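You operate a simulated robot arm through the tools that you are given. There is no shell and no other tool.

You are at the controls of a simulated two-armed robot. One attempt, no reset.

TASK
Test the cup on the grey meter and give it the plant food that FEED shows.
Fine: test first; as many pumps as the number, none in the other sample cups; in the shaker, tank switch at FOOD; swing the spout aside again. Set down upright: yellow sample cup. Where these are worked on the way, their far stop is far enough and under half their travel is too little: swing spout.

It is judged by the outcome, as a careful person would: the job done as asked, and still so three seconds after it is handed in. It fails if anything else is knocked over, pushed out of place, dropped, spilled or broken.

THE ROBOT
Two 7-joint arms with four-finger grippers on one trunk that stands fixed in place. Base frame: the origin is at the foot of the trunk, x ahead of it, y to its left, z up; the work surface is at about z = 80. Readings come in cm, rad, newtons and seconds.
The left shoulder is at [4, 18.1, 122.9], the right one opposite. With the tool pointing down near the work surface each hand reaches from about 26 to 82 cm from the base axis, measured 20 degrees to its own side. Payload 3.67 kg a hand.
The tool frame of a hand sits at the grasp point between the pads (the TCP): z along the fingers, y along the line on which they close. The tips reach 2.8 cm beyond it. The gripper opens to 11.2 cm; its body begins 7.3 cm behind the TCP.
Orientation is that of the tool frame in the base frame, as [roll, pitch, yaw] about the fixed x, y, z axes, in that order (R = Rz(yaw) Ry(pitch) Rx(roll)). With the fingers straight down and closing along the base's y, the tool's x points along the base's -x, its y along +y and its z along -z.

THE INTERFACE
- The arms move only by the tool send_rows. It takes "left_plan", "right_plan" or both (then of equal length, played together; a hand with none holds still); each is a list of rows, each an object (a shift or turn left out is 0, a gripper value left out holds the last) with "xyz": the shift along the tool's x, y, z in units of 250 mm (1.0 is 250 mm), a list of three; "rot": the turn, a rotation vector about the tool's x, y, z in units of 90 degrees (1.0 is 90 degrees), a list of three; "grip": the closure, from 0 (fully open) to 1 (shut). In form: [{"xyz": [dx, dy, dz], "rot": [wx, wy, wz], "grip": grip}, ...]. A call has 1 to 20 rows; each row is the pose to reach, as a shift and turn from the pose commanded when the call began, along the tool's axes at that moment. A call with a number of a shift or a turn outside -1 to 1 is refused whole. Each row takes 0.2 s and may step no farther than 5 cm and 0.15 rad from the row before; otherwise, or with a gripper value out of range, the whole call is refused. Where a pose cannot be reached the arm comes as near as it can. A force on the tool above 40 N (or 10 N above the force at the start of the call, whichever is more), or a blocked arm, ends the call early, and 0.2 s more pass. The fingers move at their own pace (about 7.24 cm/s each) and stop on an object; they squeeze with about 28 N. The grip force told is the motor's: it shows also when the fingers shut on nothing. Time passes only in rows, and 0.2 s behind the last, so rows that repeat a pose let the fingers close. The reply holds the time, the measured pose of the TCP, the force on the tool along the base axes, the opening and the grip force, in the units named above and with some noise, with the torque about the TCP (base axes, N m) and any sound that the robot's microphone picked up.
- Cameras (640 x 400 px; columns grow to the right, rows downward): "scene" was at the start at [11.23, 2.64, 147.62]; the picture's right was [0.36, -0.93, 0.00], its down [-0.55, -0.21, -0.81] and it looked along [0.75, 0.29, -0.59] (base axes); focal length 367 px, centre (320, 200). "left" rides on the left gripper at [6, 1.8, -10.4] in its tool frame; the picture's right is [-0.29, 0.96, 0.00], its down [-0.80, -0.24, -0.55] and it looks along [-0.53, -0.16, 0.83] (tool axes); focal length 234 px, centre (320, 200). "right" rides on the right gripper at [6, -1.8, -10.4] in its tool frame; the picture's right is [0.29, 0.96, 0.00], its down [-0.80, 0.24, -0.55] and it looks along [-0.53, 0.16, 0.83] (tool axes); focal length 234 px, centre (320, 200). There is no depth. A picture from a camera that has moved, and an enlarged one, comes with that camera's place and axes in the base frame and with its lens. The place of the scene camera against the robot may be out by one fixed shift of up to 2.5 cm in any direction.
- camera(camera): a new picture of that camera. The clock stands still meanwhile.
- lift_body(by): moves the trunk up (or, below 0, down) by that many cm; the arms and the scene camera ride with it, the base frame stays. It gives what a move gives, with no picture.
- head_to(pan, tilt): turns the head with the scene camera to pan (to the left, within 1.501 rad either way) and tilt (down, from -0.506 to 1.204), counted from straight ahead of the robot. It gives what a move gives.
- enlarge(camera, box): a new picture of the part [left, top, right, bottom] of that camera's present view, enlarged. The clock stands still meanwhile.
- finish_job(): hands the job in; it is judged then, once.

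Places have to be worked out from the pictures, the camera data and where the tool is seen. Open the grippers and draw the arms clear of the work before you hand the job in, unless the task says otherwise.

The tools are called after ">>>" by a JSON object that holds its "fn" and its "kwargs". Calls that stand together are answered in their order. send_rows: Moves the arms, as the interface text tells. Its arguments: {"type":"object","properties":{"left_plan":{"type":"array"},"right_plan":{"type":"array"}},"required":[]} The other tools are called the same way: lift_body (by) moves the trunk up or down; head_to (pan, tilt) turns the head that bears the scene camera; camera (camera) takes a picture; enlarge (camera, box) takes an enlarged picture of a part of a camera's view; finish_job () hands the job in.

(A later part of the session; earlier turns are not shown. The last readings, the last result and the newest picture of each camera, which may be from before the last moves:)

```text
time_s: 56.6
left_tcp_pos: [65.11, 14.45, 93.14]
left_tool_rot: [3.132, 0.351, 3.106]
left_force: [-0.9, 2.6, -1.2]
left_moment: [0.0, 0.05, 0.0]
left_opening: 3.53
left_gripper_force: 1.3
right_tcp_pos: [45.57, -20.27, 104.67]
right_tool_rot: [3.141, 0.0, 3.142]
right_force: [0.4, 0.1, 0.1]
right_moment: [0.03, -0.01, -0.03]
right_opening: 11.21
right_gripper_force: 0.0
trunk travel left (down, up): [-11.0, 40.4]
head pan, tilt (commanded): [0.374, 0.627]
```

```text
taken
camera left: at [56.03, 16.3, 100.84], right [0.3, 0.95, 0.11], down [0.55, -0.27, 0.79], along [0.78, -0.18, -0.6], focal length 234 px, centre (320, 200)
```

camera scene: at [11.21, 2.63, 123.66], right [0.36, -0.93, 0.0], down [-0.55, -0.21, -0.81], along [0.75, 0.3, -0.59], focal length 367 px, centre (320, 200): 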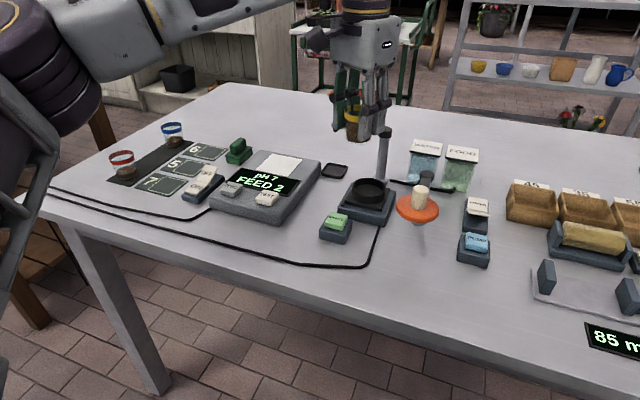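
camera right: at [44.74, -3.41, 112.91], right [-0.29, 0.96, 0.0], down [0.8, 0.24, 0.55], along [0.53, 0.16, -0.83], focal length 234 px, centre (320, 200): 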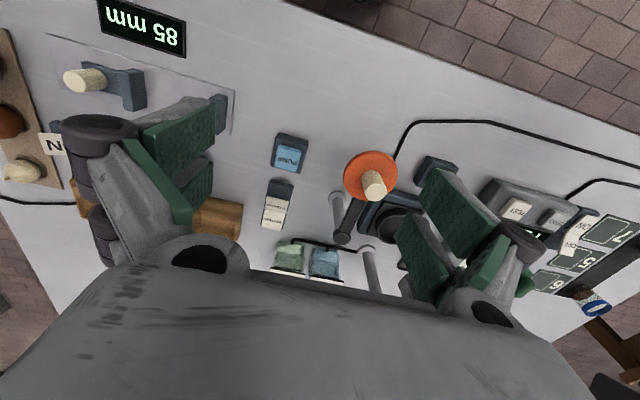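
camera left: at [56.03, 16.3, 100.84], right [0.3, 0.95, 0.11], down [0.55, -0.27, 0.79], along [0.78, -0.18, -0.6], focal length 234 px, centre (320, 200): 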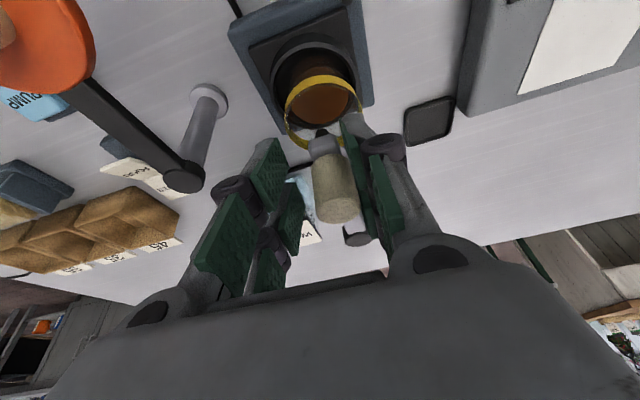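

The knob now bears on the rear finger with about 2.6 N and no longer moves, so the spout is at its far stop over the cup. I open a bit and draw the hand off along its axis.

>>> {"fn": "send_rows", "kwargs": {"left_plan": [{"xyz": [0, 0.016, 0], "grip": 0.6}, {"xyz": [0, 0.022, 0], "grip": 0.55}, {"xyz": [0, 0.022, -0.08], "grip": 0.55}, {"xyz": [0, 0.022, -0.2], "grip": 0.55}, {"xyz": [0, 0.022, -0.36], "grip": 0.55}, {"xyz": [0, 0.1, -0.52], "grip": 0.55}]}}

>>> {"fn": "camera", "kwargs": {"camera": "left"}}

>>> {"fn": "enlarge", "kwargs": {"camera": "scene", "box": [310, 110, 450, 240]}}

```text
time_s: 58.0
left_tcp_pos: [60.53, 16.73, 105.46]
left_tool_rot: [3.132, 0.349, 3.104]
left_force: [-0.2, -0.3, 0.2]
left_moment: [0.01, -0.01, 0.01]
left_opening: 5.03
left_gripper_force: 0.0
right_tcp_pos: [45.54, -20.45, 104.7]
right_tool_rot: [3.141, 0.002, 3.138]
right_force: [0.0, 0.8, 0.3]
right_moment: [0.0, -0.05, 0.0]
right_opening: 11.18
right_gripper_force: 0.0
trunk travel left (down, up): [-11.0, 40.4]
head pan, tilt (commanded): [0.374, 0.627]
```

```text
taken
camera left: at [51.47, 18.8, 113.14], right [0.3, 0.95, 0.11], down [0.55, -0.27, 0.79], along [0.78, -0.18, -0.6], focal length 234 px, centre (320, 200)
```

left: 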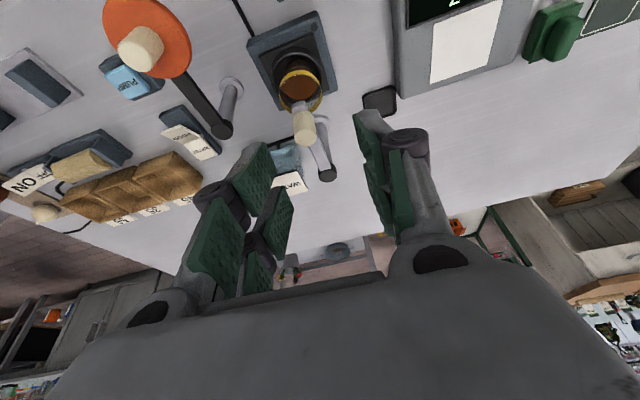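

```text
3.08 times, centred on (380, 175) of scene
camera zoom: at [11.09, 2.69, 123.66], right [0.36, -0.93, 0.0], down [-0.55, -0.21, -0.81], along [0.76, 0.29, -0.59], focal length 1130 px, centre (135, 277)
```

zoom: 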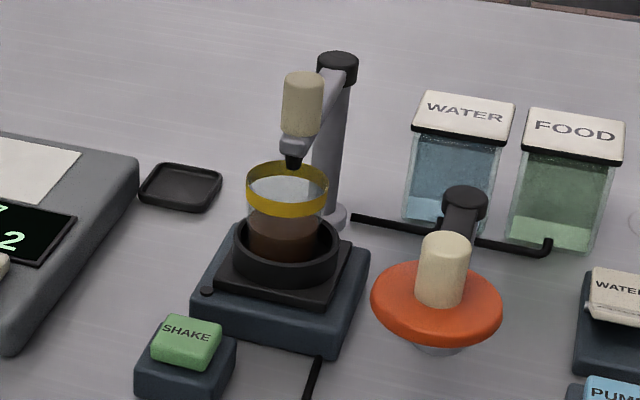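

The nozzle stands over the middle of the cup. Now I send the left hand aside to the left, and bring the right hand, fingers shut and leaning 30° forward, before the tank switch and pump for a closer look.

>>> {"fn": "send_rows", "kwargs": {"left_plan": [{"xyz": [0.06, 0.09, -0.04]}, {"xyz": [0.12, 0.18, -0.08]}, {"xyz": [0.18, 0.27, -0.12]}, {"xyz": [0.24, 0.36, -0.16]}, {"xyz": [0.3, 0.442, -0.21]}, {"xyz": [0.3, 0.442, -0.21]}], "right_plan": [{"xyz": [-0.04, 0.12, 0.03], "rot": [0, -0.08, 0], "grip": 1}, {"xyz": [-0.08, 0.24, 0.06], "rot": [0, -0.16, 0], "grip": 1}, {"xyz": [-0.12, 0.36, 0.09], "rot": [0, -0.24, 0], "grip": 1}, {"xyz": [-0.16, 0.5, 0.12], "rot": [0, -0.3333, 0], "grip": 1}, {"xyz": [-0.2, 0.62, 0.14], "rot": [0, -0.3333, 0], "grip": 1}, {"xyz": [-0.2, 0.62, 0.14], "rot": [0, -0.3333, 0], "grip": 1}]}}

>>> {"fn": "camera", "kwargs": {"camera": "right"}}

>>> {"fn": "camera", "kwargs": {"camera": "scene"}}

```text
time_s: 59.4
left_tcp_pos: [52.24, 28.01, 107.93]
left_tool_rot: [3.131, 0.348, 3.103]
left_force: [-0.4, -0.9, 0.0]
left_moment: [0.0, -0.01, 0.01]
left_opening: 5.04
left_gripper_force: 0.0
right_tcp_pos: [50.59, -5.14, 101.01]
right_tool_rot: [3.14, 0.523, 3.137]
right_force: [0.2, -0.4, -0.1]
right_moment: [-0.01, 0.02, 0.03]
right_opening: 0.02
right_gripper_force: 27.7
trunk travel left (down, up): [-11.0, 40.4]
head pan, tilt (commanded): [0.374, 0.627]
```

```text
taken
camera right: at [40.31, -6.78, 107.15], right [-0.25, 0.96, -0.14], down [0.41, 0.24, 0.88], along [0.88, 0.16, -0.45], focal length 234 px, centre (320, 200)
```

right: 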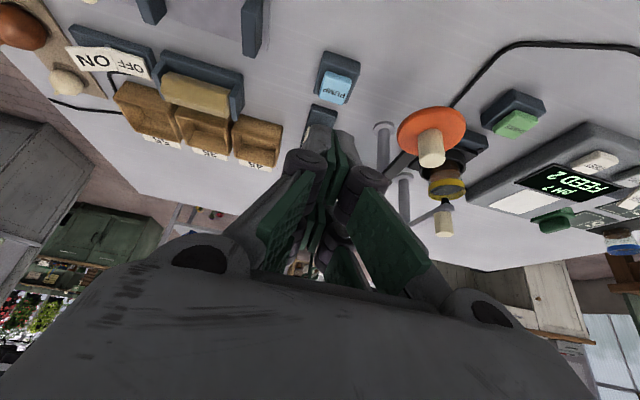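

```text
taken
camera scene: at [11.23, 2.52, 123.65], right [0.36, -0.93, 0.0], down [-0.55, -0.21, -0.81], along [0.75, 0.3, -0.59], focal length 367 px, centre (320, 200)
```

scene: 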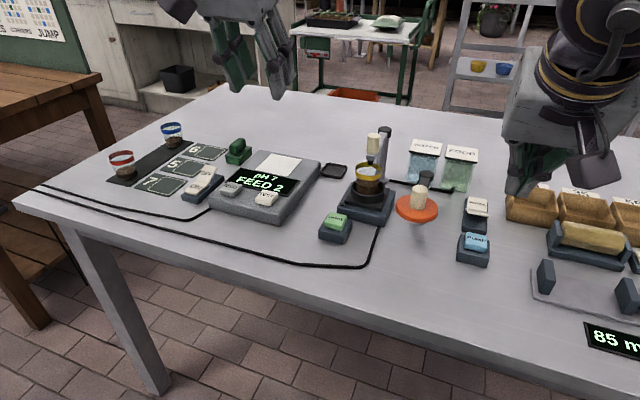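

The right arm reaches fine with the lean. I enlarge its view to triangulate the pump button and the switch.

>>> {"fn": "enlarge", "kwargs": {"camera": "right", "box": [280, 40, 400, 150]}}

>>> {"fn": "enlarge", "kwargs": {"camera": "scene", "box": [440, 180, 520, 280]}}

```text
3.64 times, centred on (340, 95) of right
camera zoom: at [40.31, -6.78, 107.15], right [-0.25, 0.96, -0.14], down [0.41, 0.24, 0.88], along [0.88, 0.16, -0.45], focal length 852 px, centre (247, 582)
```

zoom: 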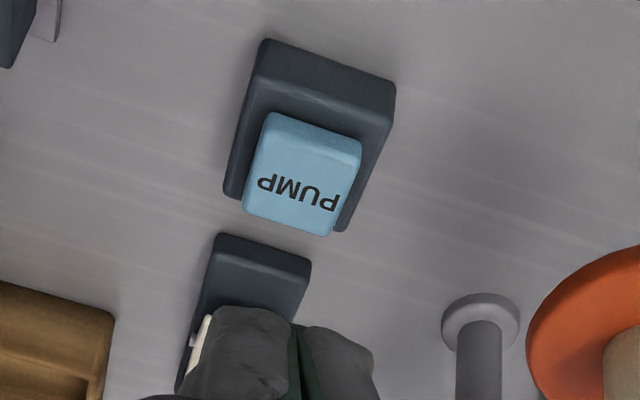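

```text
4.00 times, centred on (480, 230) of scene
camera zoom: at [11.23, 2.52, 123.65], right [0.36, -0.93, 0.0], down [-0.55, -0.21, -0.81], along [0.75, 0.3, -0.59], focal length 1468 px, centre (-320, 80)
```

zoom: 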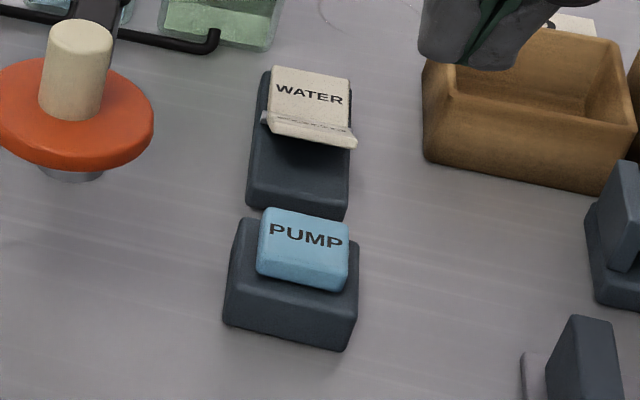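

PUMP comes out at [58.3, -3.9, 83.65]; the raised FOOD plate spans about x 64.5 to 68.3 at y -3.85. I bring the right hand over FOOD's near edge, staying above it.

>>> {"fn": "send_rows", "kwargs": {"right_plan": [{"xyz": [-0.083, 0.011, 0.1]}, {"xyz": [-0.167, 0.022, 0.2]}, {"xyz": [-0.25, 0.032, 0.31]}, {"xyz": [-0.333, 0.043, 0.41]}, {"xyz": [-0.417, 0.054, 0.518]}, {"xyz": [-0.417, 0.054, 0.518]}]}}

>>> {"fn": "camera", "kwargs": {"camera": "right"}}

>>> {"fn": "enlarge", "kwargs": {"camera": "scene", "box": [410, 110, 550, 270]}}

```text
time_s: 60.8
left_tcp_pos: [52.17, 27.9, 107.77]
left_tool_rot: [3.131, 0.351, 3.106]
left_force: [0.3, 0.7, 0.0]
left_moment: [-0.02, -0.01, -0.02]
left_opening: 5.04
left_gripper_force: 0.1
right_tcp_pos: [66.05, -3.68, 95.05]
right_tool_rot: [3.141, 0.523, 3.139]
right_force: [-0.2, -0.2, -0.5]
right_moment: [0.0, -0.04, -0.02]
right_opening: 0.0
right_gripper_force: 28.0
trunk travel left (down, up): [-11.0, 40.4]
head pan, tilt (commanded): [0.374, 0.627]
```

```text
taken
camera right: at [55.73, -5.26, 101.2], right [-0.25, 0.96, -0.14], down [0.41, 0.24, 0.88], along [0.88, 0.16, -0.46], focal length 234 px, centre (320, 200)
```

right: 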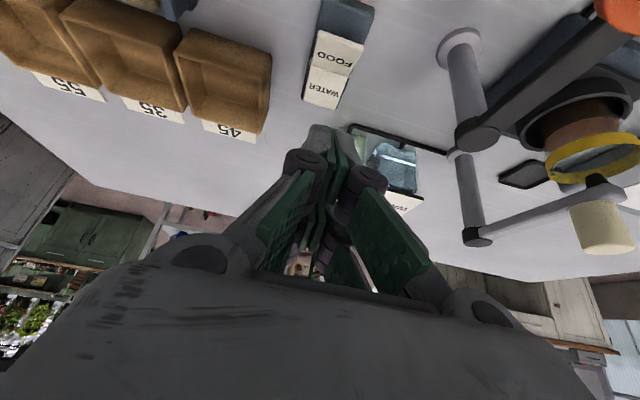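

```text
2.50 times, centred on (480, 190) of scene
camera zoom: at [11.17, 2.61, 123.66], right [0.36, -0.93, 0.0], down [-0.55, -0.21, -0.81], along [0.75, 0.3, -0.59], focal length 918 px, centre (-80, 225)
```

zoom: 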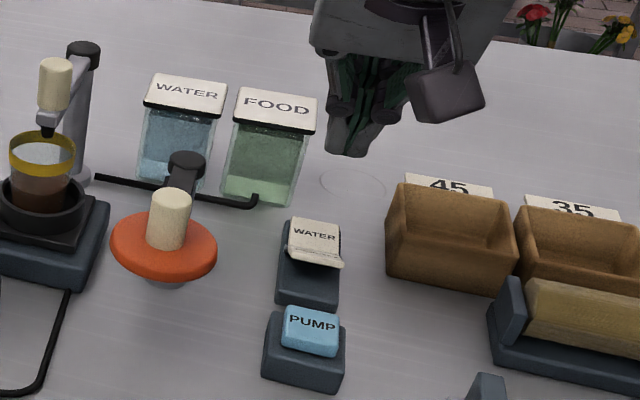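

The arm reached the place. I enlarge the right view to measure the rocker from close by.

>>> {"fn": "enlarge", "kwargs": {"camera": "right", "box": [280, 0, 400, 150]}}

```text
2.67 times, centred on (340, 75) of right
camera zoom: at [55.73, -5.26, 101.2], right [-0.25, 0.96, -0.14], down [0.41, 0.24, 0.88], along [0.88, 0.16, -0.46], focal length 624 px, centre (267, 533)
```

zoom: 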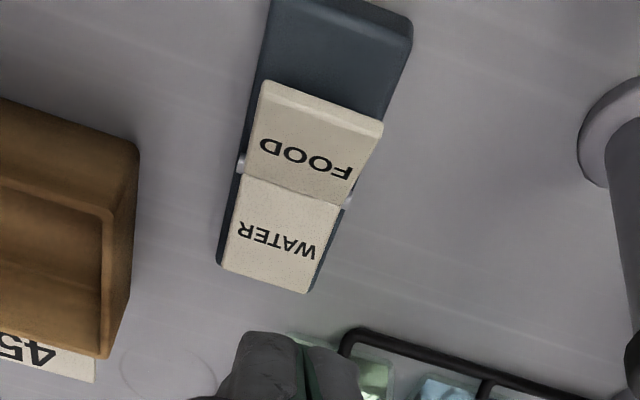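

The raised FOOD edge is at about [64.5, -4.0, 84.8] with the hinge at x 68.1. I press down on it at x 65.3 in small steps.

>>> {"fn": "send_rows", "kwargs": {"right_plan": [{"xyz": [0.062, -0.008, 0.1074]}, {"xyz": [0.125, -0.008, 0.2165]}, {"xyz": [0.133, -0.008, 0.2304]}, {"xyz": [0.141, -0.008, 0.2442]}, {"xyz": [0.149, -0.008, 0.2581]}, {"xyz": [0.157, -0.008, 0.2719]}, {"xyz": [0.165, -0.008, 0.2858]}]}}

>>> {"fn": "camera", "kwargs": {"camera": "scene"}}

```text
time_s: 62.4
left_tcp_pos: [52.3, 28.02, 107.81]
left_tool_rot: [3.131, 0.351, 3.104]
left_force: [0.1, 0.8, 0.4]
left_moment: [-0.02, -0.01, -0.05]
left_opening: 5.04
left_gripper_force: 0.0
right_tcp_pos: [66.05, -3.75, 86.89]
right_tool_rot: [3.14, 0.525, 3.137]
right_force: [0.0, 0.2, 1.0]
right_moment: [0.04, 0.01, 0.0]
right_opening: 0.0
right_gripper_force: 36.1
trunk travel left (down, up): [-11.0, 40.4]
head pan, tilt (commanded): [0.374, 0.627]
```

```text
taken
camera scene: at [11.22, 2.64, 123.65], right [0.36, -0.93, 0.0], down [-0.55, -0.21, -0.81], along [0.75, 0.29, -0.59], focal length 367 px, centre (320, 200)
```

scene: 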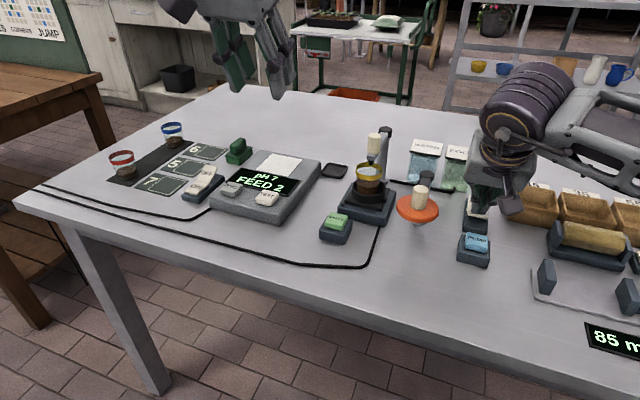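

No click yet and hardly any force. I look closer at the switch.

>>> {"fn": "enlarge", "kwargs": {"camera": "scene", "box": [440, 140, 530, 260]}}

>>> {"fn": "enlarge", "kwargs": {"camera": "right", "box": [270, 0, 400, 170]}}

```text
3.33 times, centred on (485, 200) of scene
camera zoom: at [11.22, 2.64, 123.65], right [0.36, -0.93, 0.0], down [-0.55, -0.21, -0.81], along [0.75, 0.29, -0.59], focal length 1224 px, centre (-230, 200)
```

zoom: 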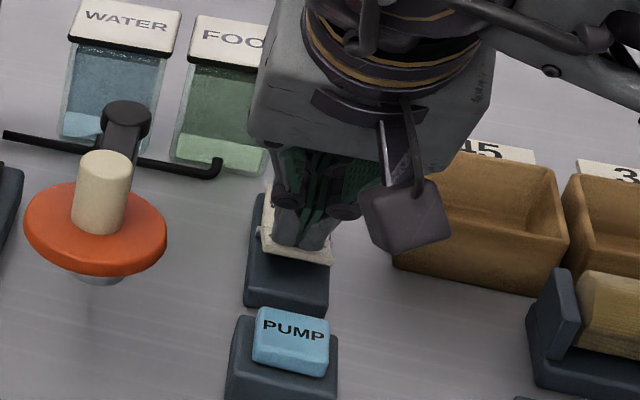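

```text
2.35 times, centred on (335, 85) of right
camera zoom: at [55.78, -5.46, 92.94], right [-0.25, 0.96, -0.14], down [0.41, 0.24, 0.88], along [0.88, 0.16, -0.46], focal length 551 px, centre (285, 471)
```

zoom: 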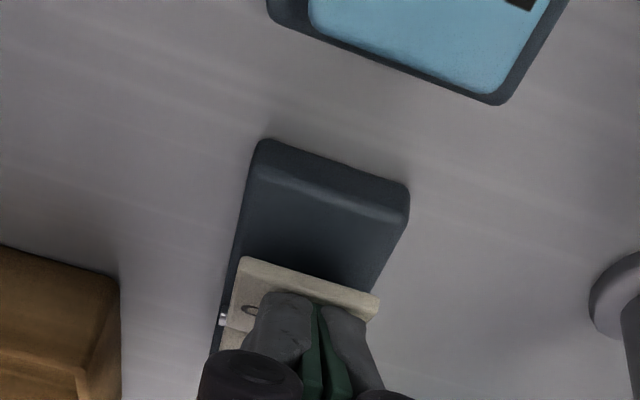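

The tips rest on the FOOD plate. I press further down in small steps.

>>> {"fn": "send_rows", "kwargs": {"right_plan": [{"xyz": [0.008, 0, 0.0139]}, {"xyz": [0.016, 0, 0.0277]}, {"xyz": [0.022, 0, 0.0381]}, {"xyz": [0.028, 0, 0.0485]}]}}

>>> {"fn": "enlarge", "kwargs": {"camera": "right", "box": [270, 0, 400, 170]}}

```text
time_s: 63.4
left_tcp_pos: [52.21, 27.97, 107.79]
left_tool_rot: [3.131, 0.351, 3.104]
left_force: [0.2, -0.1, -0.3]
left_moment: [0.02, -0.01, 0.0]
left_opening: 5.03
left_gripper_force: 0.0
right_tcp_pos: [66.1, -3.82, 85.44]
right_tool_rot: [-3.141, 0.522, 3.14]
right_force: [-0.6, -0.6, 0.0]
right_moment: [-0.02, 0.02, -0.01]
right_opening: 0.57
right_gripper_force: 36.0
trunk travel left (down, up): [-11.0, 40.4]
head pan, tilt (commanded): [0.374, 0.627]
```

```text
2.35 times, centred on (335, 85) of right
camera zoom: at [55.75, -5.51, 91.57], right [-0.25, 0.96, -0.14], down [0.41, 0.24, 0.88], along [0.88, 0.16, -0.46], focal length 551 px, centre (285, 471)
```

zoom: 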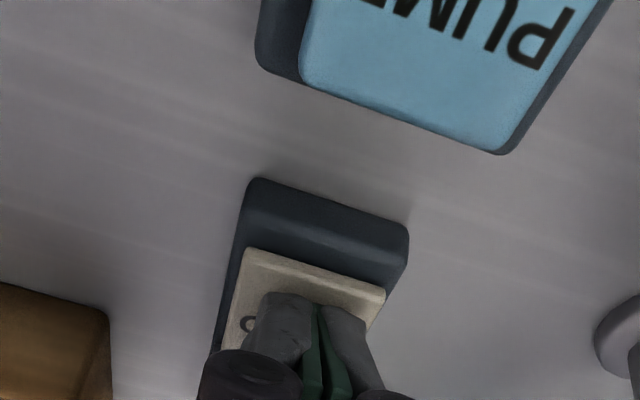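

The plate is going down but has not clicked. I keep pressing in 2–3 mm steps.

>>> {"fn": "send_rows", "kwargs": {"right_plan": [{"xyz": [0.005, 0, 0.0087]}, {"xyz": [0.01, 0, 0.0173]}, {"xyz": [0.015, 0, 0.026]}, {"xyz": [0.02, 0, 0.0346]}]}}

>>> {"fn": "enlarge", "kwargs": {"camera": "right", "box": [270, 0, 400, 170]}}

>>> {"fn": "enlarge", "kwargs": {"camera": "scene", "box": [440, 140, 530, 260]}}

```text
time_s: 64.4
left_tcp_pos: [52.2, 28.06, 107.9]
left_tool_rot: [3.13, 0.352, 3.106]
left_force: [0.4, 0.3, 1.0]
left_moment: [-0.01, 0.03, 0.0]
left_opening: 5.05
left_gripper_force: 0.1
right_tcp_pos: [66.2, -3.73, 85.41]
right_tool_rot: [3.136, 0.539, 3.137]
right_force: [-7.8, -4.3, 15.2]
right_moment: [-0.15, 0.39, 0.04]
right_opening: 0.59
right_gripper_force: 35.6
trunk travel left (down, up): [-11.0, 40.4]
head pan, tilt (commanded): [0.374, 0.627]
stopped in row 4 (right hand): the force on the tool passed its limit at 42 N (the readings are from after the stop); the commanded pose is now the measured one
```

```text
2.35 times, centred on (335, 85) of right
camera zoom: at [55.83, -5.45, 91.38], right [-0.25, 0.96, -0.14], down [0.4, 0.23, 0.89], along [0.88, 0.16, -0.44], focal length 551 px, centre (285, 471)
```

zoom: 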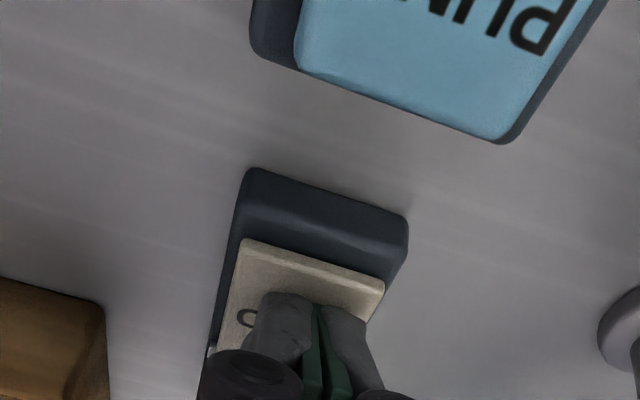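

```text
3.33 times, centred on (485, 200) of scene
camera zoom: at [11.11, 2.63, 123.65], right [0.36, -0.93, 0.0], down [-0.55, -0.21, -0.81], along [0.76, 0.29, -0.59], focal length 1224 px, centre (-230, 200)
```

zoom: 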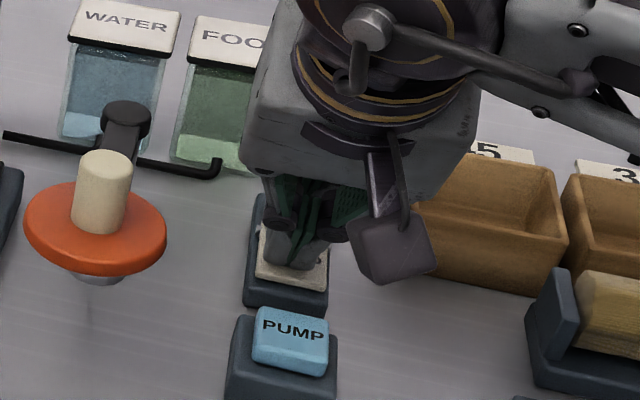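

The plate has bottomed out flat. I lift the hand straight up and check whether the switch stayed at FOOD.

>>> {"fn": "send_rows", "kwargs": {"right_plan": [{"xyz": [-0.04, 0, -0.0693]}, {"xyz": [-0.11, 0, -0.19]}, {"xyz": [-0.1, 0, -0.36]}, {"xyz": [-0.06, 0, -0.48]}]}}

>>> {"fn": "enlarge", "kwargs": {"camera": "scene", "box": [420, 140, 530, 270]}}

>>> {"fn": "enlarge", "kwargs": {"camera": "right", "box": [270, 0, 420, 170]}}

```text
time_s: 65.4
left_tcp_pos: [52.15, 28.1, 107.84]
left_tool_rot: [3.133, 0.349, 3.103]
left_force: [-1.2, 0.2, 0.9]
left_moment: [-0.02, -0.01, 0.0]
left_opening: 5.02
left_gripper_force: 0.1
right_tcp_pos: [61.46, -3.82, 96.23]
right_tool_rot: [3.138, 0.533, 3.138]
right_force: [-0.9, -0.6, -0.1]
right_moment: [-0.05, -0.02, 0.02]
right_opening: 0.02
right_gripper_force: 36.2
trunk travel left (down, up): [-11.0, 40.4]
head pan, tilt (commanded): [0.374, 0.627]
```

```text
3.08 times, centred on (475, 205) of scene
camera zoom: at [11.17, 2.64, 123.65], right [0.36, -0.93, 0.0], down [-0.55, -0.21, -0.81], along [0.75, 0.3, -0.59], focal length 1130 px, centre (-157, 185)
```

zoom: 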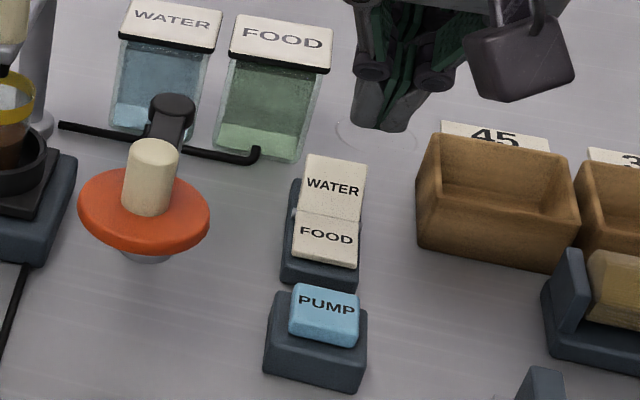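

```text
2.35 times, centred on (345, 85) of right
camera zoom: at [50.99, -5.55, 102.17], right [-0.25, 0.96, -0.14], down [0.4, 0.24, 0.88], along [0.88, 0.16, -0.45], focal length 551 px, centre (261, 471)
```

zoom: 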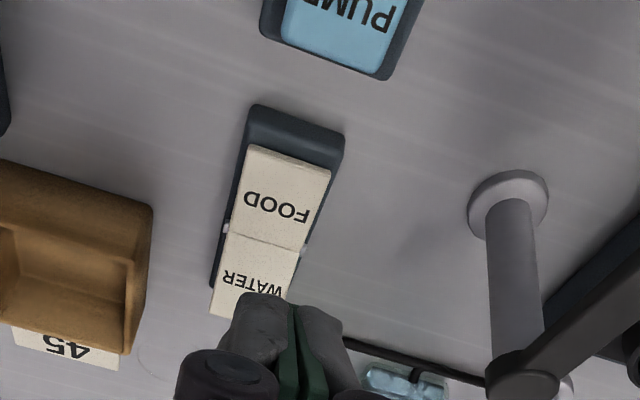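

The switch now stands at FOOD (FOOD flat, WATER raised). I move the right hand over PUMP at [58.3, -3.9] and check the alignment.

>>> {"fn": "send_rows", "kwargs": {"right_plan": [{"xyz": [0.09, -0.002, 0]}, {"xyz": [0.15, -0.004, 0.08]}, {"xyz": [0.214, -0.004, 0.1615]}, {"xyz": [0.214, -0.004, 0.1615]}]}}

>>> {"fn": "enlarge", "kwargs": {"camera": "scene", "box": [420, 140, 530, 270]}}

>>> {"fn": "camera", "kwargs": {"camera": "right"}}

```text
time_s: 66.4
left_tcp_pos: [52.09, 28.07, 107.79]
left_tool_rot: [3.13, 0.349, 3.105]
left_force: [0.0, 0.2, -0.1]
left_moment: [0.01, 0.0, 0.0]
left_opening: 5.05
left_gripper_force: 0.0
right_tcp_pos: [58.93, -3.89, 89.87]
right_tool_rot: [3.137, 0.533, 3.139]
right_force: [-0.1, -0.4, -0.6]
right_moment: [0.03, 0.04, 0.03]
right_opening: 0.0
right_gripper_force: 35.4
trunk travel left (down, up): [-11.0, 40.4]
head pan, tilt (commanded): [0.374, 0.627]
```

```text
3.08 times, centred on (475, 205) of scene
camera zoom: at [11.22, 2.65, 123.65], right [0.36, -0.93, 0.0], down [-0.55, -0.21, -0.81], along [0.75, 0.29, -0.59], focal length 1130 px, centre (-157, 185)
```

zoom: 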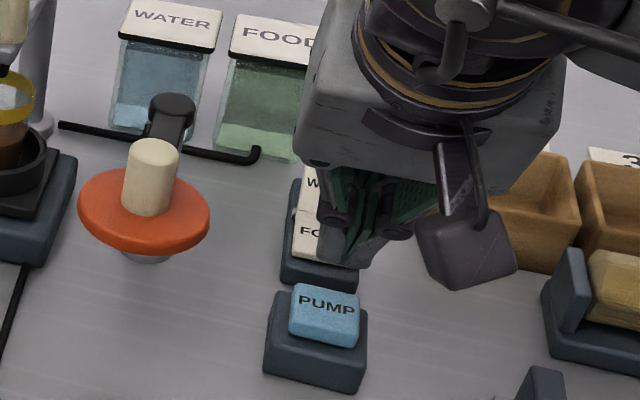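

```text
taken
camera right: at [48.52, -5.62, 95.89], right [-0.25, 0.96, -0.14], down [0.4, 0.24, 0.88], along [0.88, 0.16, -0.45], focal length 234 px, centre (320, 200)
```

right: 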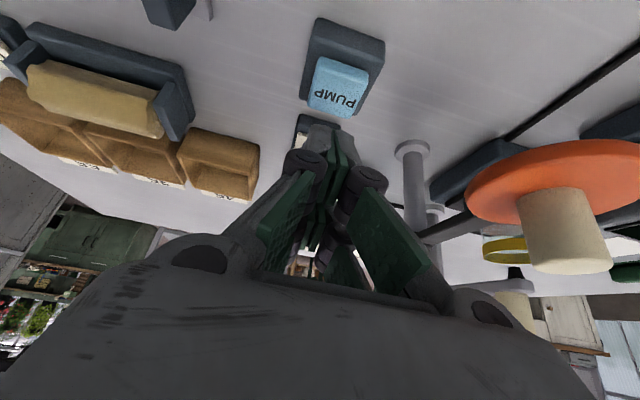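

The tip edge lies right over the PUMP button. First pump: I press down in small steps and listen for the click.

>>> {"fn": "send_rows", "kwargs": {"right_plan": [{"xyz": [0.0447, 0, 0.0758]}, {"xyz": [0.0528, 0, 0.0895]}, {"xyz": [0.0589, 0, 0.0999]}, {"xyz": [0.063, 0, 0.1068]}]}}

>>> {"fn": "enlarge", "kwargs": {"camera": "scene", "box": [330, 110, 530, 270]}}

```text
time_s: 67.4
left_tcp_pos: [52.15, 28.12, 107.77]
left_tool_rot: [3.13, 0.35, 3.106]
left_force: [0.5, -0.1, 0.8]
left_moment: [-0.01, -0.01, -0.02]
left_opening: 5.03
left_gripper_force: 0.1
right_tcp_pos: [58.94, -3.87, 86.91]
right_tool_rot: [3.136, 0.533, 3.137]
right_force: [0.8, 0.5, 0.2]
right_moment: [0.01, -0.01, 0.0]
right_opening: 0.61
right_gripper_force: 35.4
trunk travel left (down, up): [-11.0, 40.4]
head pan, tilt (commanded): [0.374, 0.627]
```

```text
2.50 times, centred on (430, 190) of scene
camera zoom: at [11.21, 2.64, 123.65], right [0.36, -0.93, 0.0], down [-0.55, -0.21, -0.81], along [0.75, 0.29, -0.59], focal length 918 px, centre (45, 225)
```

zoom: 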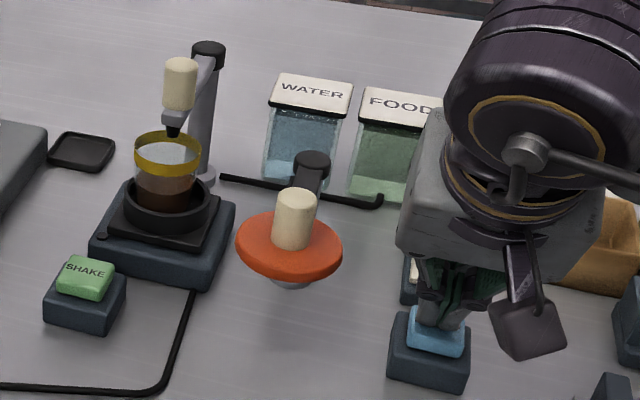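

The fingers touch the button but there was no click yet. I press on a few millimetres more.

>>> {"fn": "send_rows", "kwargs": {"right_plan": [{"xyz": [0.0041, 0, 0.0069]}, {"xyz": [0.0081, 0, 0.0138]}]}}

```text
time_s: 68.0
left_tcp_pos: [52.11, 28.02, 107.76]
left_tool_rot: [3.132, 0.353, 3.105]
left_force: [0.3, 0.9, 0.0]
left_moment: [0.0, 0.02, -0.03]
left_opening: 5.06
left_gripper_force: 0.0
right_tcp_pos: [58.88, -3.82, 86.58]
right_tool_rot: [3.136, 0.534, 3.139]
right_force: [-0.6, -0.2, 1.5]
right_moment: [-0.03, 0.03, -0.01]
right_opening: 0.61
right_gripper_force: 34.9
trunk travel left (down, up): [-11.0, 40.4]
head pan, tilt (commanded): [0.374, 0.627]
```

Only a light touch so far. I press two more small steps.

>>> {"fn": "send_rows", "kwargs": {"right_plan": [{"xyz": [0.0041, 0, 0.0069]}, {"xyz": [0.0081, 0, 0.0138]}]}}

```text
time_s: 68.6
left_tcp_pos: [52.15, 28.13, 107.73]
left_tool_rot: [3.132, 0.353, 3.105]
left_force: [0.5, 0.0, 0.8]
left_moment: [0.0, -0.01, 0.0]
left_opening: 5.04
left_gripper_force: 0.0
right_tcp_pos: [58.99, -3.85, 86.29]
right_tool_rot: [3.135, 0.535, 3.139]
right_force: [0.8, -0.3, 4.0]
right_moment: [-0.01, 0.03, 0.0]
right_opening: 0.62
right_gripper_force: 35.9
trunk travel left (down, up): [-11.0, 40.4]
head pan, tilt (commanded): [0.374, 0.627]
heard: click
```

A click: pump one. I lift clear of the button and check the cup.

>>> {"fn": "send_rows", "kwargs": {"right_plan": [{"xyz": [-0.0203, 0, -0.0344]}, {"xyz": [-0.05, 0, -0.085]}, {"xyz": [-0.05, 0, -0.085]}]}}

>>> {"fn": "enlarge", "kwargs": {"camera": "scene", "box": [330, 110, 530, 270]}}

>>> {"fn": "enlarge", "kwargs": {"camera": "scene", "box": [335, 110, 405, 230]}}

```text
time_s: 69.4
left_tcp_pos: [52.12, 28.05, 107.77]
left_tool_rot: [3.132, 0.348, 3.105]
left_force: [0.6, -0.6, -1.0]
left_moment: [-0.04, 0.03, 0.01]
left_opening: 5.04
left_gripper_force: 0.0
right_tcp_pos: [58.9, -3.87, 88.64]
right_tool_rot: [3.137, 0.532, 3.14]
right_force: [0.7, 0.8, -0.1]
right_moment: [0.0, 0.01, -0.01]
right_opening: 0.0
right_gripper_force: 35.9
trunk travel left (down, up): [-11.0, 40.4]
head pan, tilt (commanded): [0.374, 0.627]
```

```text
2.50 times, centred on (430, 190) of scene
camera zoom: at [11.24, 2.63, 123.65], right [0.36, -0.93, 0.0], down [-0.55, -0.21, -0.81], along [0.75, 0.3, -0.59], focal length 918 px, centre (45, 225)
```

zoom: 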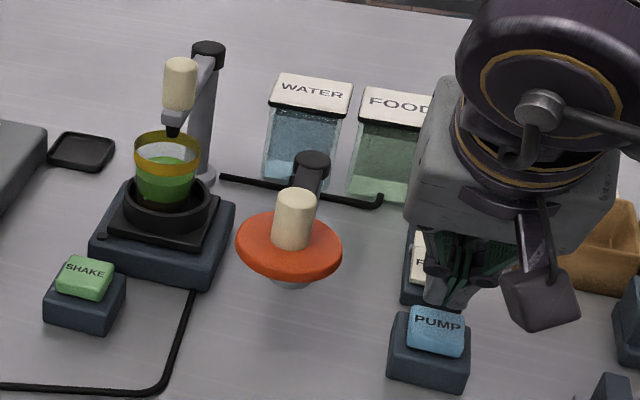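

```text
3.33 times, centred on (370, 170) of scene
camera zoom: at [11.24, 2.63, 123.65], right [0.36, -0.93, 0.0], down [-0.55, -0.21, -0.81], along [0.75, 0.3, -0.59], focal length 1224 px, centre (153, 300)
```

zoom: 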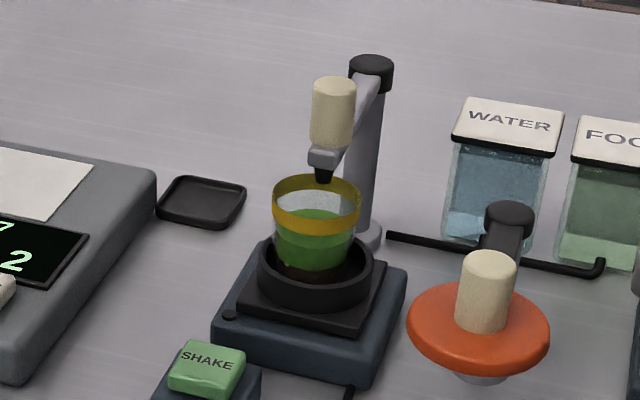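

The cup now holds a green layer of food from the first pump, and the button is back up. Second pump: I press to the same depth.

>>> {"fn": "send_rows", "kwargs": {"right_plan": [{"xyz": [0.0305, 0, 0.0517]}, {"xyz": [0.0406, 0, 0.0689]}, {"xyz": [0.0457, 0, 0.0775]}, {"xyz": [0.05, 0, 0.085]}]}}

```text
time_s: 70.4
left_tcp_pos: [52.09, 28.0, 107.81]
left_tool_rot: [3.13, 0.352, 3.105]
left_force: [-0.6, 0.0, 0.5]
left_moment: [-0.01, -0.01, 0.01]
left_opening: 5.03
left_gripper_force: 0.1
right_tcp_pos: [58.91, -3.87, 86.16]
right_tool_rot: [3.136, 0.535, 3.138]
right_force: [1.7, 0.4, 2.9]
right_moment: [-0.03, -0.02, -0.01]
right_opening: 0.6
right_gripper_force: 35.4
trunk travel left (down, up): [-11.0, 40.4]
head pan, tilt (commanded): [0.374, 0.627]
heard: click
```

The second click came. I lift the right hand well clear of the button and check the cup.

>>> {"fn": "send_rows", "kwargs": {"right_plan": [{"xyz": [-0.0203, 0, -0.0344]}, {"xyz": [-0.0609, 0, -0.1033]}, {"xyz": [-0.12, 0, -0.22]}, {"xyz": [-0.1, 0, -0.38]}, {"xyz": [-0.05, -0.05, -0.5]}]}}

>>> {"fn": "enlarge", "kwargs": {"camera": "scene", "box": [330, 110, 530, 270]}}

>>> {"fn": "enlarge", "kwargs": {"camera": "scene", "box": [335, 110, 405, 230]}}

```text
time_s: 71.6
left_tcp_pos: [52.18, 27.96, 107.84]
left_tool_rot: [3.13, 0.352, 3.105]
left_force: [-0.6, -0.4, -0.8]
left_moment: [-0.02, -0.02, 0.01]
left_opening: 5.05
left_gripper_force: 0.0
right_tcp_pos: [53.61, -5.27, 97.63]
right_tool_rot: [3.135, 0.534, 3.136]
right_force: [-0.4, -0.9, -0.6]
right_moment: [0.02, -0.01, 0.02]
right_opening: 0.03
right_gripper_force: 35.4
trunk travel left (down, up): [-11.0, 40.4]
head pan, tilt (commanded): [0.374, 0.627]
```

```text
2.50 times, centred on (430, 190) of scene
camera zoom: at [11.15, 2.57, 123.66], right [0.36, -0.93, 0.0], down [-0.55, -0.21, -0.81], along [0.75, 0.3, -0.59], focal length 918 px, centre (45, 225)
```

zoom: 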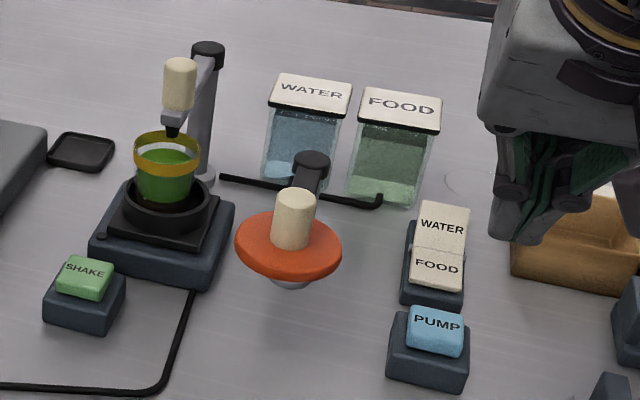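

```text
3.33 times, centred on (370, 170) of scene
camera zoom: at [11.15, 2.57, 123.66], right [0.36, -0.93, 0.0], down [-0.55, -0.21, -0.81], along [0.75, 0.3, -0.59], focal length 1224 px, centre (153, 300)
```

zoom: 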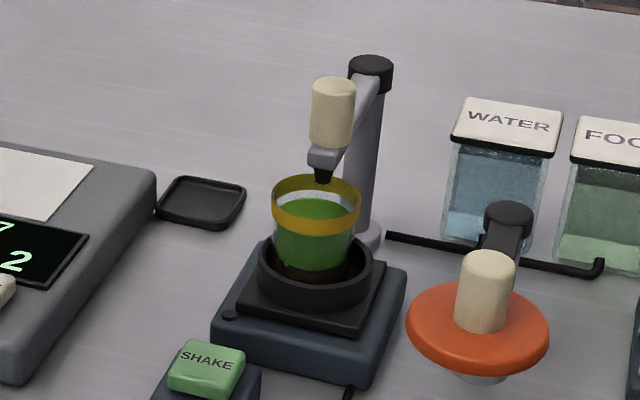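

The level rose by a second dose: two pumps given. Now I take the right hand away and bring the left hand back over the spout knob the way it left.

>>> {"fn": "send_rows", "kwargs": {"left_plan": [{"xyz": [-0.06, -0.09, 0.04]}, {"xyz": [-0.12, -0.18, 0.08]}, {"xyz": [-0.18, -0.27, 0.12]}, {"xyz": [-0.24, -0.36, 0.16]}, {"xyz": [-0.3, -0.442, 0.21]}, {"xyz": [-0.3, -0.442, 0.21]}], "right_plan": [{"xyz": [0.016, -0.12, -0.085]}, {"xyz": [0.032, -0.24, -0.17]}, {"xyz": [0.048, -0.36, -0.25]}, {"xyz": [0.064, -0.48, -0.335]}, {"xyz": [0.078, -0.588, -0.418]}, {"xyz": [0.078, -0.588, -0.418]}]}}

>>> {"fn": "camera", "kwargs": {"camera": "left"}}

```text
time_s: 73.0
left_tcp_pos: [60.65, 16.9, 105.35]
left_tool_rot: [3.132, 0.35, 3.106]
left_force: [-0.9, 0.6, -1.0]
left_moment: [0.03, -0.02, -0.01]
left_opening: 5.06
left_gripper_force: 0.0
right_tcp_pos: [46.49, -19.91, 105.53]
right_tool_rot: [3.136, 0.535, 3.137]
right_force: [-0.3, -0.4, 0.2]
right_moment: [0.01, 0.0, 0.02]
right_opening: 0.02
right_gripper_force: 35.9
trunk travel left (down, up): [-11.0, 40.4]
head pan, tilt (commanded): [0.374, 0.627]
```

```text
taken
camera left: at [51.52, 18.86, 113.15], right [0.3, 0.95, 0.11], down [0.55, -0.27, 0.79], along [0.78, -0.18, -0.6], focal length 234 px, centre (320, 200)
```

left: 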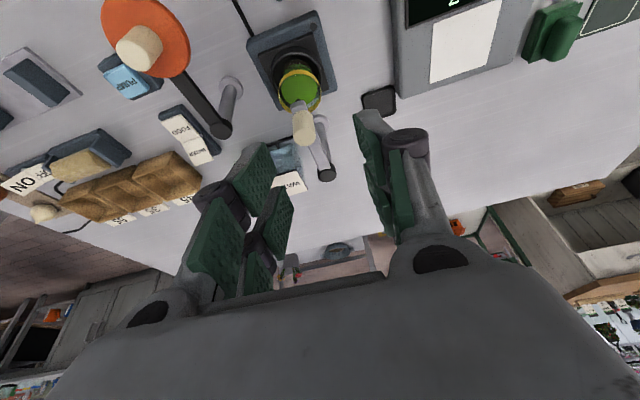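

The hand is back at the same pose over the spout. I go down along its axis to straddle the knob again.

>>> {"fn": "send_rows", "kwargs": {"left_plan": [{"xyz": [0, -0.04, 0.08]}, {"xyz": [0, -0.078, 0.17]}, {"xyz": [0, -0.078, 0.3]}, {"xyz": [0, -0.078, 0.42]}, {"xyz": [0, -0.078, 0.5]}, {"xyz": [0, -0.078, 0.52]}, {"xyz": [0, -0.078, 0.52]}]}}

>>> {"fn": "camera", "kwargs": {"camera": "left"}}

>>> {"fn": "enlarge", "kwargs": {"camera": "scene", "box": [300, 60, 440, 230]}}

```text
time_s: 74.6
left_tcp_pos: [65.1, 14.79, 93.11]
left_tool_rot: [3.13, 0.35, 3.104]
left_force: [0.2, 0.3, -0.5]
left_moment: [-0.02, -0.02, 0.0]
left_opening: 5.05
left_gripper_force: 0.1
right_tcp_pos: [46.41, -19.93, 105.38]
right_tool_rot: [3.137, 0.534, 3.138]
right_force: [0.6, 0.6, -0.3]
right_moment: [-0.03, 0.0, -0.01]
right_opening: 0.0
right_gripper_force: 35.3
trunk travel left (down, up): [-11.0, 40.4]
head pan, tilt (commanded): [0.374, 0.627]
```

```text
taken
camera left: at [55.99, 16.83, 100.89], right [0.3, 0.95, 0.11], down [0.55, -0.27, 0.79], along [0.78, -0.18, -0.6], focal length 234 px, centre (320, 200)
```

left: 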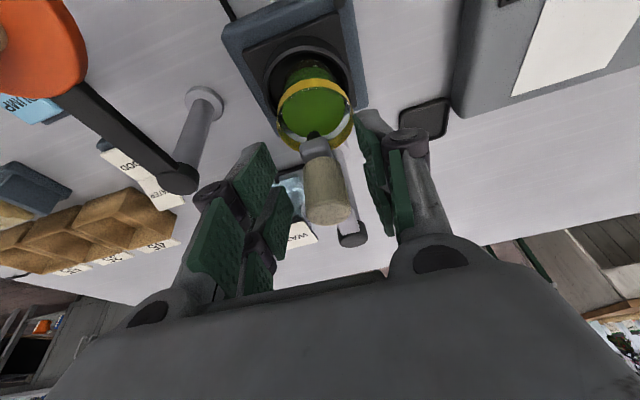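

```text
2.35 times, centred on (370, 145) of scene
camera zoom: at [11.22, 2.63, 123.65], right [0.36, -0.93, 0.0], down [-0.55, -0.21, -0.81], along [0.75, 0.3, -0.59], focal length 864 px, centre (202, 329)
```

zoom: 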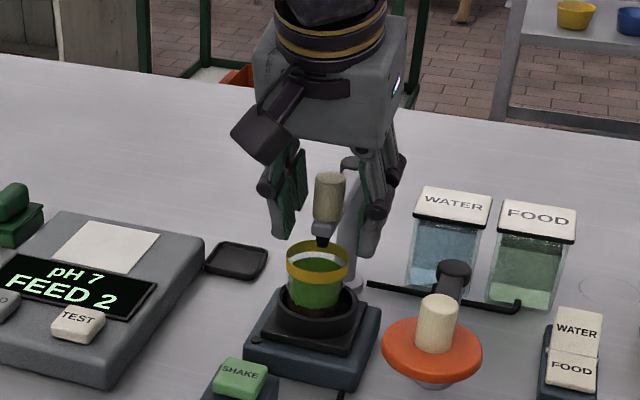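

The knob is caged again. I close loosely and swing the spout back along the same arc.

>>> {"fn": "send_rows", "kwargs": {"left_plan": [{"xyz": [0, 0, 0], "grip": 0.7}, {"xyz": [0, 0, 0], "grip": 0.7}, {"xyz": [0.0028, 0.0483, -0.0005], "rot": [0, 0, 0.049]}, {"xyz": [-0.0021, 0.0993, 0.0019], "rot": [0, 0, 0.138]}, {"xyz": [-0.0139, 0.1494, 0.0068], "rot": [0, 0, 0.2267]}, {"xyz": [-0.0318, 0.1973, 0.0139], "rot": [0, 0, 0.3156]}, {"xyz": [-0.0561, 0.2422, 0.0233], "rot": [0, 0, 0.4044]}, {"xyz": [-0.0859, 0.2829, 0.0346], "rot": [0, 0, 0.4933]}, {"xyz": [-0.1207, 0.3185, 0.0478], "rot": [0, 0, 0.5822]}, {"xyz": [-0.1599, 0.3488, 0.0624], "rot": [0, 0, 0.6711]}, {"xyz": [-0.2022, 0.3731, 0.0782], "rot": [0, 0, 0.76]}, {"xyz": [-0.2479, 0.3907, 0.095], "rot": [0, 0, 0.8489]}, {"xyz": [-0.2952, 0.4012, 0.1124], "rot": [0, 0, 0.9378]}]}}

>>> {"fn": "camera", "kwargs": {"camera": "left"}}

>>> {"fn": "enlarge", "kwargs": {"camera": "scene", "box": [270, 50, 430, 230]}}

```text
time_s: 77.4
left_tcp_pos: [73.32, 24.52, 92.96]
left_tool_rot: [2.792, 0.023, 1.629]
left_force: [-0.4, 0.6, -0.9]
left_moment: [-0.01, 0.0, -0.01]
left_opening: 3.36
left_gripper_force: 0.0
right_tcp_pos: [46.64, -19.84, 105.59]
right_tool_rot: [3.136, 0.534, 3.138]
right_force: [0.6, -0.2, 0.1]
right_moment: [0.01, 0.0, 0.04]
right_opening: 0.0
right_gripper_force: 35.9
trunk travel left (down, up): [-11.0, 40.4]
head pan, tilt (commanded): [0.374, 0.627]
```

```text
taken
camera left: at [71.19, 30.64, 103.29], right [0.91, -0.23, 0.33], down [-0.37, -0.81, 0.46], along [0.17, -0.54, -0.82], focal length 234 px, centre (320, 200)
```

left: 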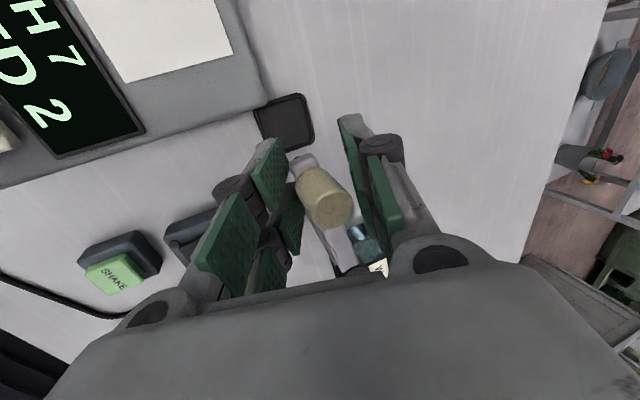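

```text
2.22 times, centred on (350, 140) of scene
camera zoom: at [11.26, 2.63, 123.65], right [0.36, -0.93, 0.0], down [-0.55, -0.21, -0.81], along [0.75, 0.3, -0.59], focal length 816 px, centre (253, 333)
```

zoom: 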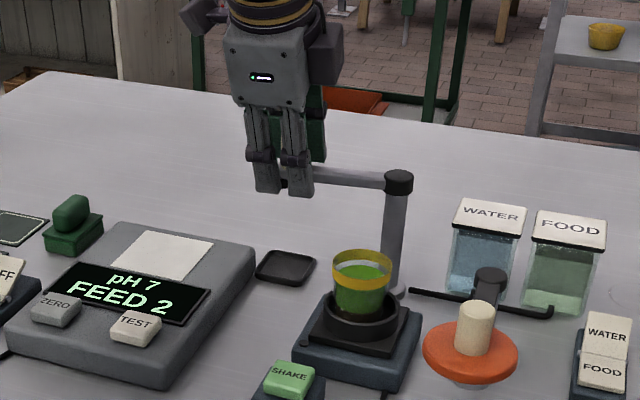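

The spout is back to about 96°, its start was about 88°. I push it the last bit to its resting stop, gently.

>>> {"fn": "send_rows", "kwargs": {"left_plan": [{"xyz": [0, 0.025, 0.009], "rot": [0, 0, 0.03]}, {"xyz": [0, 0.0488, 0.0178], "rot": [0, 0, 0.06]}, {"xyz": [-0.002, 0.062, 0.0226], "rot": [0, 0, 0.06]}, {"xyz": [-0.003, 0.072, 0.0263], "rot": [0, 0, 0.06]}]}}

>>> {"fn": "camera", "kwargs": {"camera": "left"}}

```text
time_s: 78.4
left_tcp_pos: [75.07, 24.56, 93.13]
left_tool_rot: [2.792, -0.008, 1.541]
left_force: [-13.3, 0.3, -3.4]
left_moment: [-0.18, 0.3, 0.09]
left_opening: 4.09
left_gripper_force: 6.7
right_tcp_pos: [46.36, -19.9, 105.53]
right_tool_rot: [3.136, 0.536, 3.138]
right_force: [-0.6, 0.6, -0.2]
right_moment: [0.02, -0.01, -0.02]
right_opening: 0.0
right_gripper_force: 36.3
trunk travel left (down, up): [-11.0, 40.4]
head pan, tilt (commanded): [0.374, 0.627]
```

```text
taken
camera left: at [73.4, 30.53, 103.59], right [0.89, -0.32, 0.32], down [-0.44, -0.79, 0.43], along [0.12, -0.53, -0.84], focal length 234 px, centre (320, 200)
```

left: 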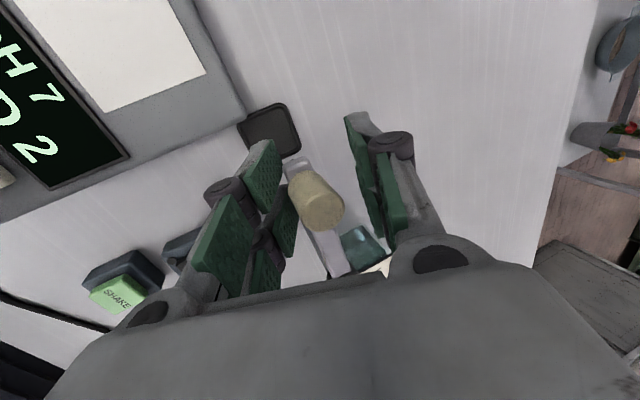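

The knob is against its resting stop (13 N). I back off, open the fingers and lift away along the tool axis.

>>> {"fn": "send_rows", "kwargs": {"left_plan": [{"xyz": [0, -0.02, -0.0073], "grip": 0.6}, {"xyz": [0, -0.04, -0.0147], "grip": 0.55}, {"xyz": [0, -0.04, -0.0147], "grip": 0.55}, {"xyz": [0, -0.04, -0.1], "grip": 0.55}, {"xyz": [0, -0.04, -0.22], "grip": 0.55}, {"xyz": [0, -0.04, -0.36], "grip": 0.55}, {"xyz": [0, -0.04, -0.5], "grip": 0.55}]}}

>>> {"fn": "camera", "kwargs": {"camera": "left"}}

>>> {"fn": "camera", "kwargs": {"camera": "scene"}}

```text
time_s: 80.0
left_tcp_pos: [69.97, 24.52, 104.63]
left_tool_rot: [2.791, -0.01, 1.541]
left_force: [0.0, 0.1, -1.0]
left_moment: [0.02, -0.01, 0.03]
left_opening: 5.05
left_gripper_force: 0.1
right_tcp_pos: [46.46, -19.81, 105.49]
right_tool_rot: [3.135, 0.535, 3.138]
right_force: [-0.4, 0.2, -0.5]
right_moment: [0.01, -0.02, 0.02]
right_opening: 0.01
right_gripper_force: 35.5
trunk travel left (down, up): [-11.0, 40.4]
head pan, tilt (commanded): [0.374, 0.627]
```

```text
taken
camera left: at [68.26, 30.6, 115.09], right [0.89, -0.32, 0.33], down [-0.44, -0.79, 0.43], along [0.12, -0.53, -0.84], focal length 234 px, centre (320, 200)
```

left: 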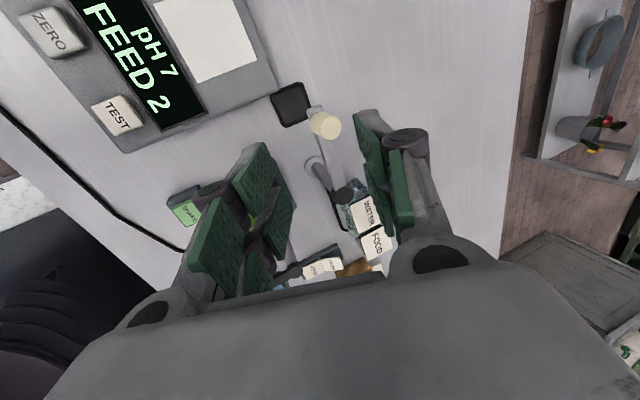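

```text
taken
camera scene: at [11.14, 2.6, 123.66], right [0.36, -0.93, 0.0], down [-0.55, -0.21, -0.81], along [0.76, 0.3, -0.59], focal length 367 px, centre (320, 200)
```

scene: 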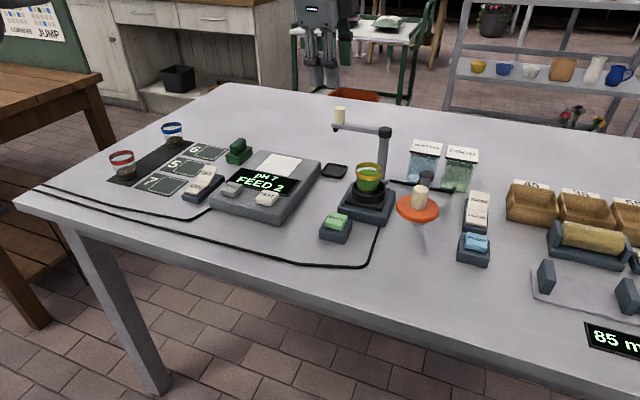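

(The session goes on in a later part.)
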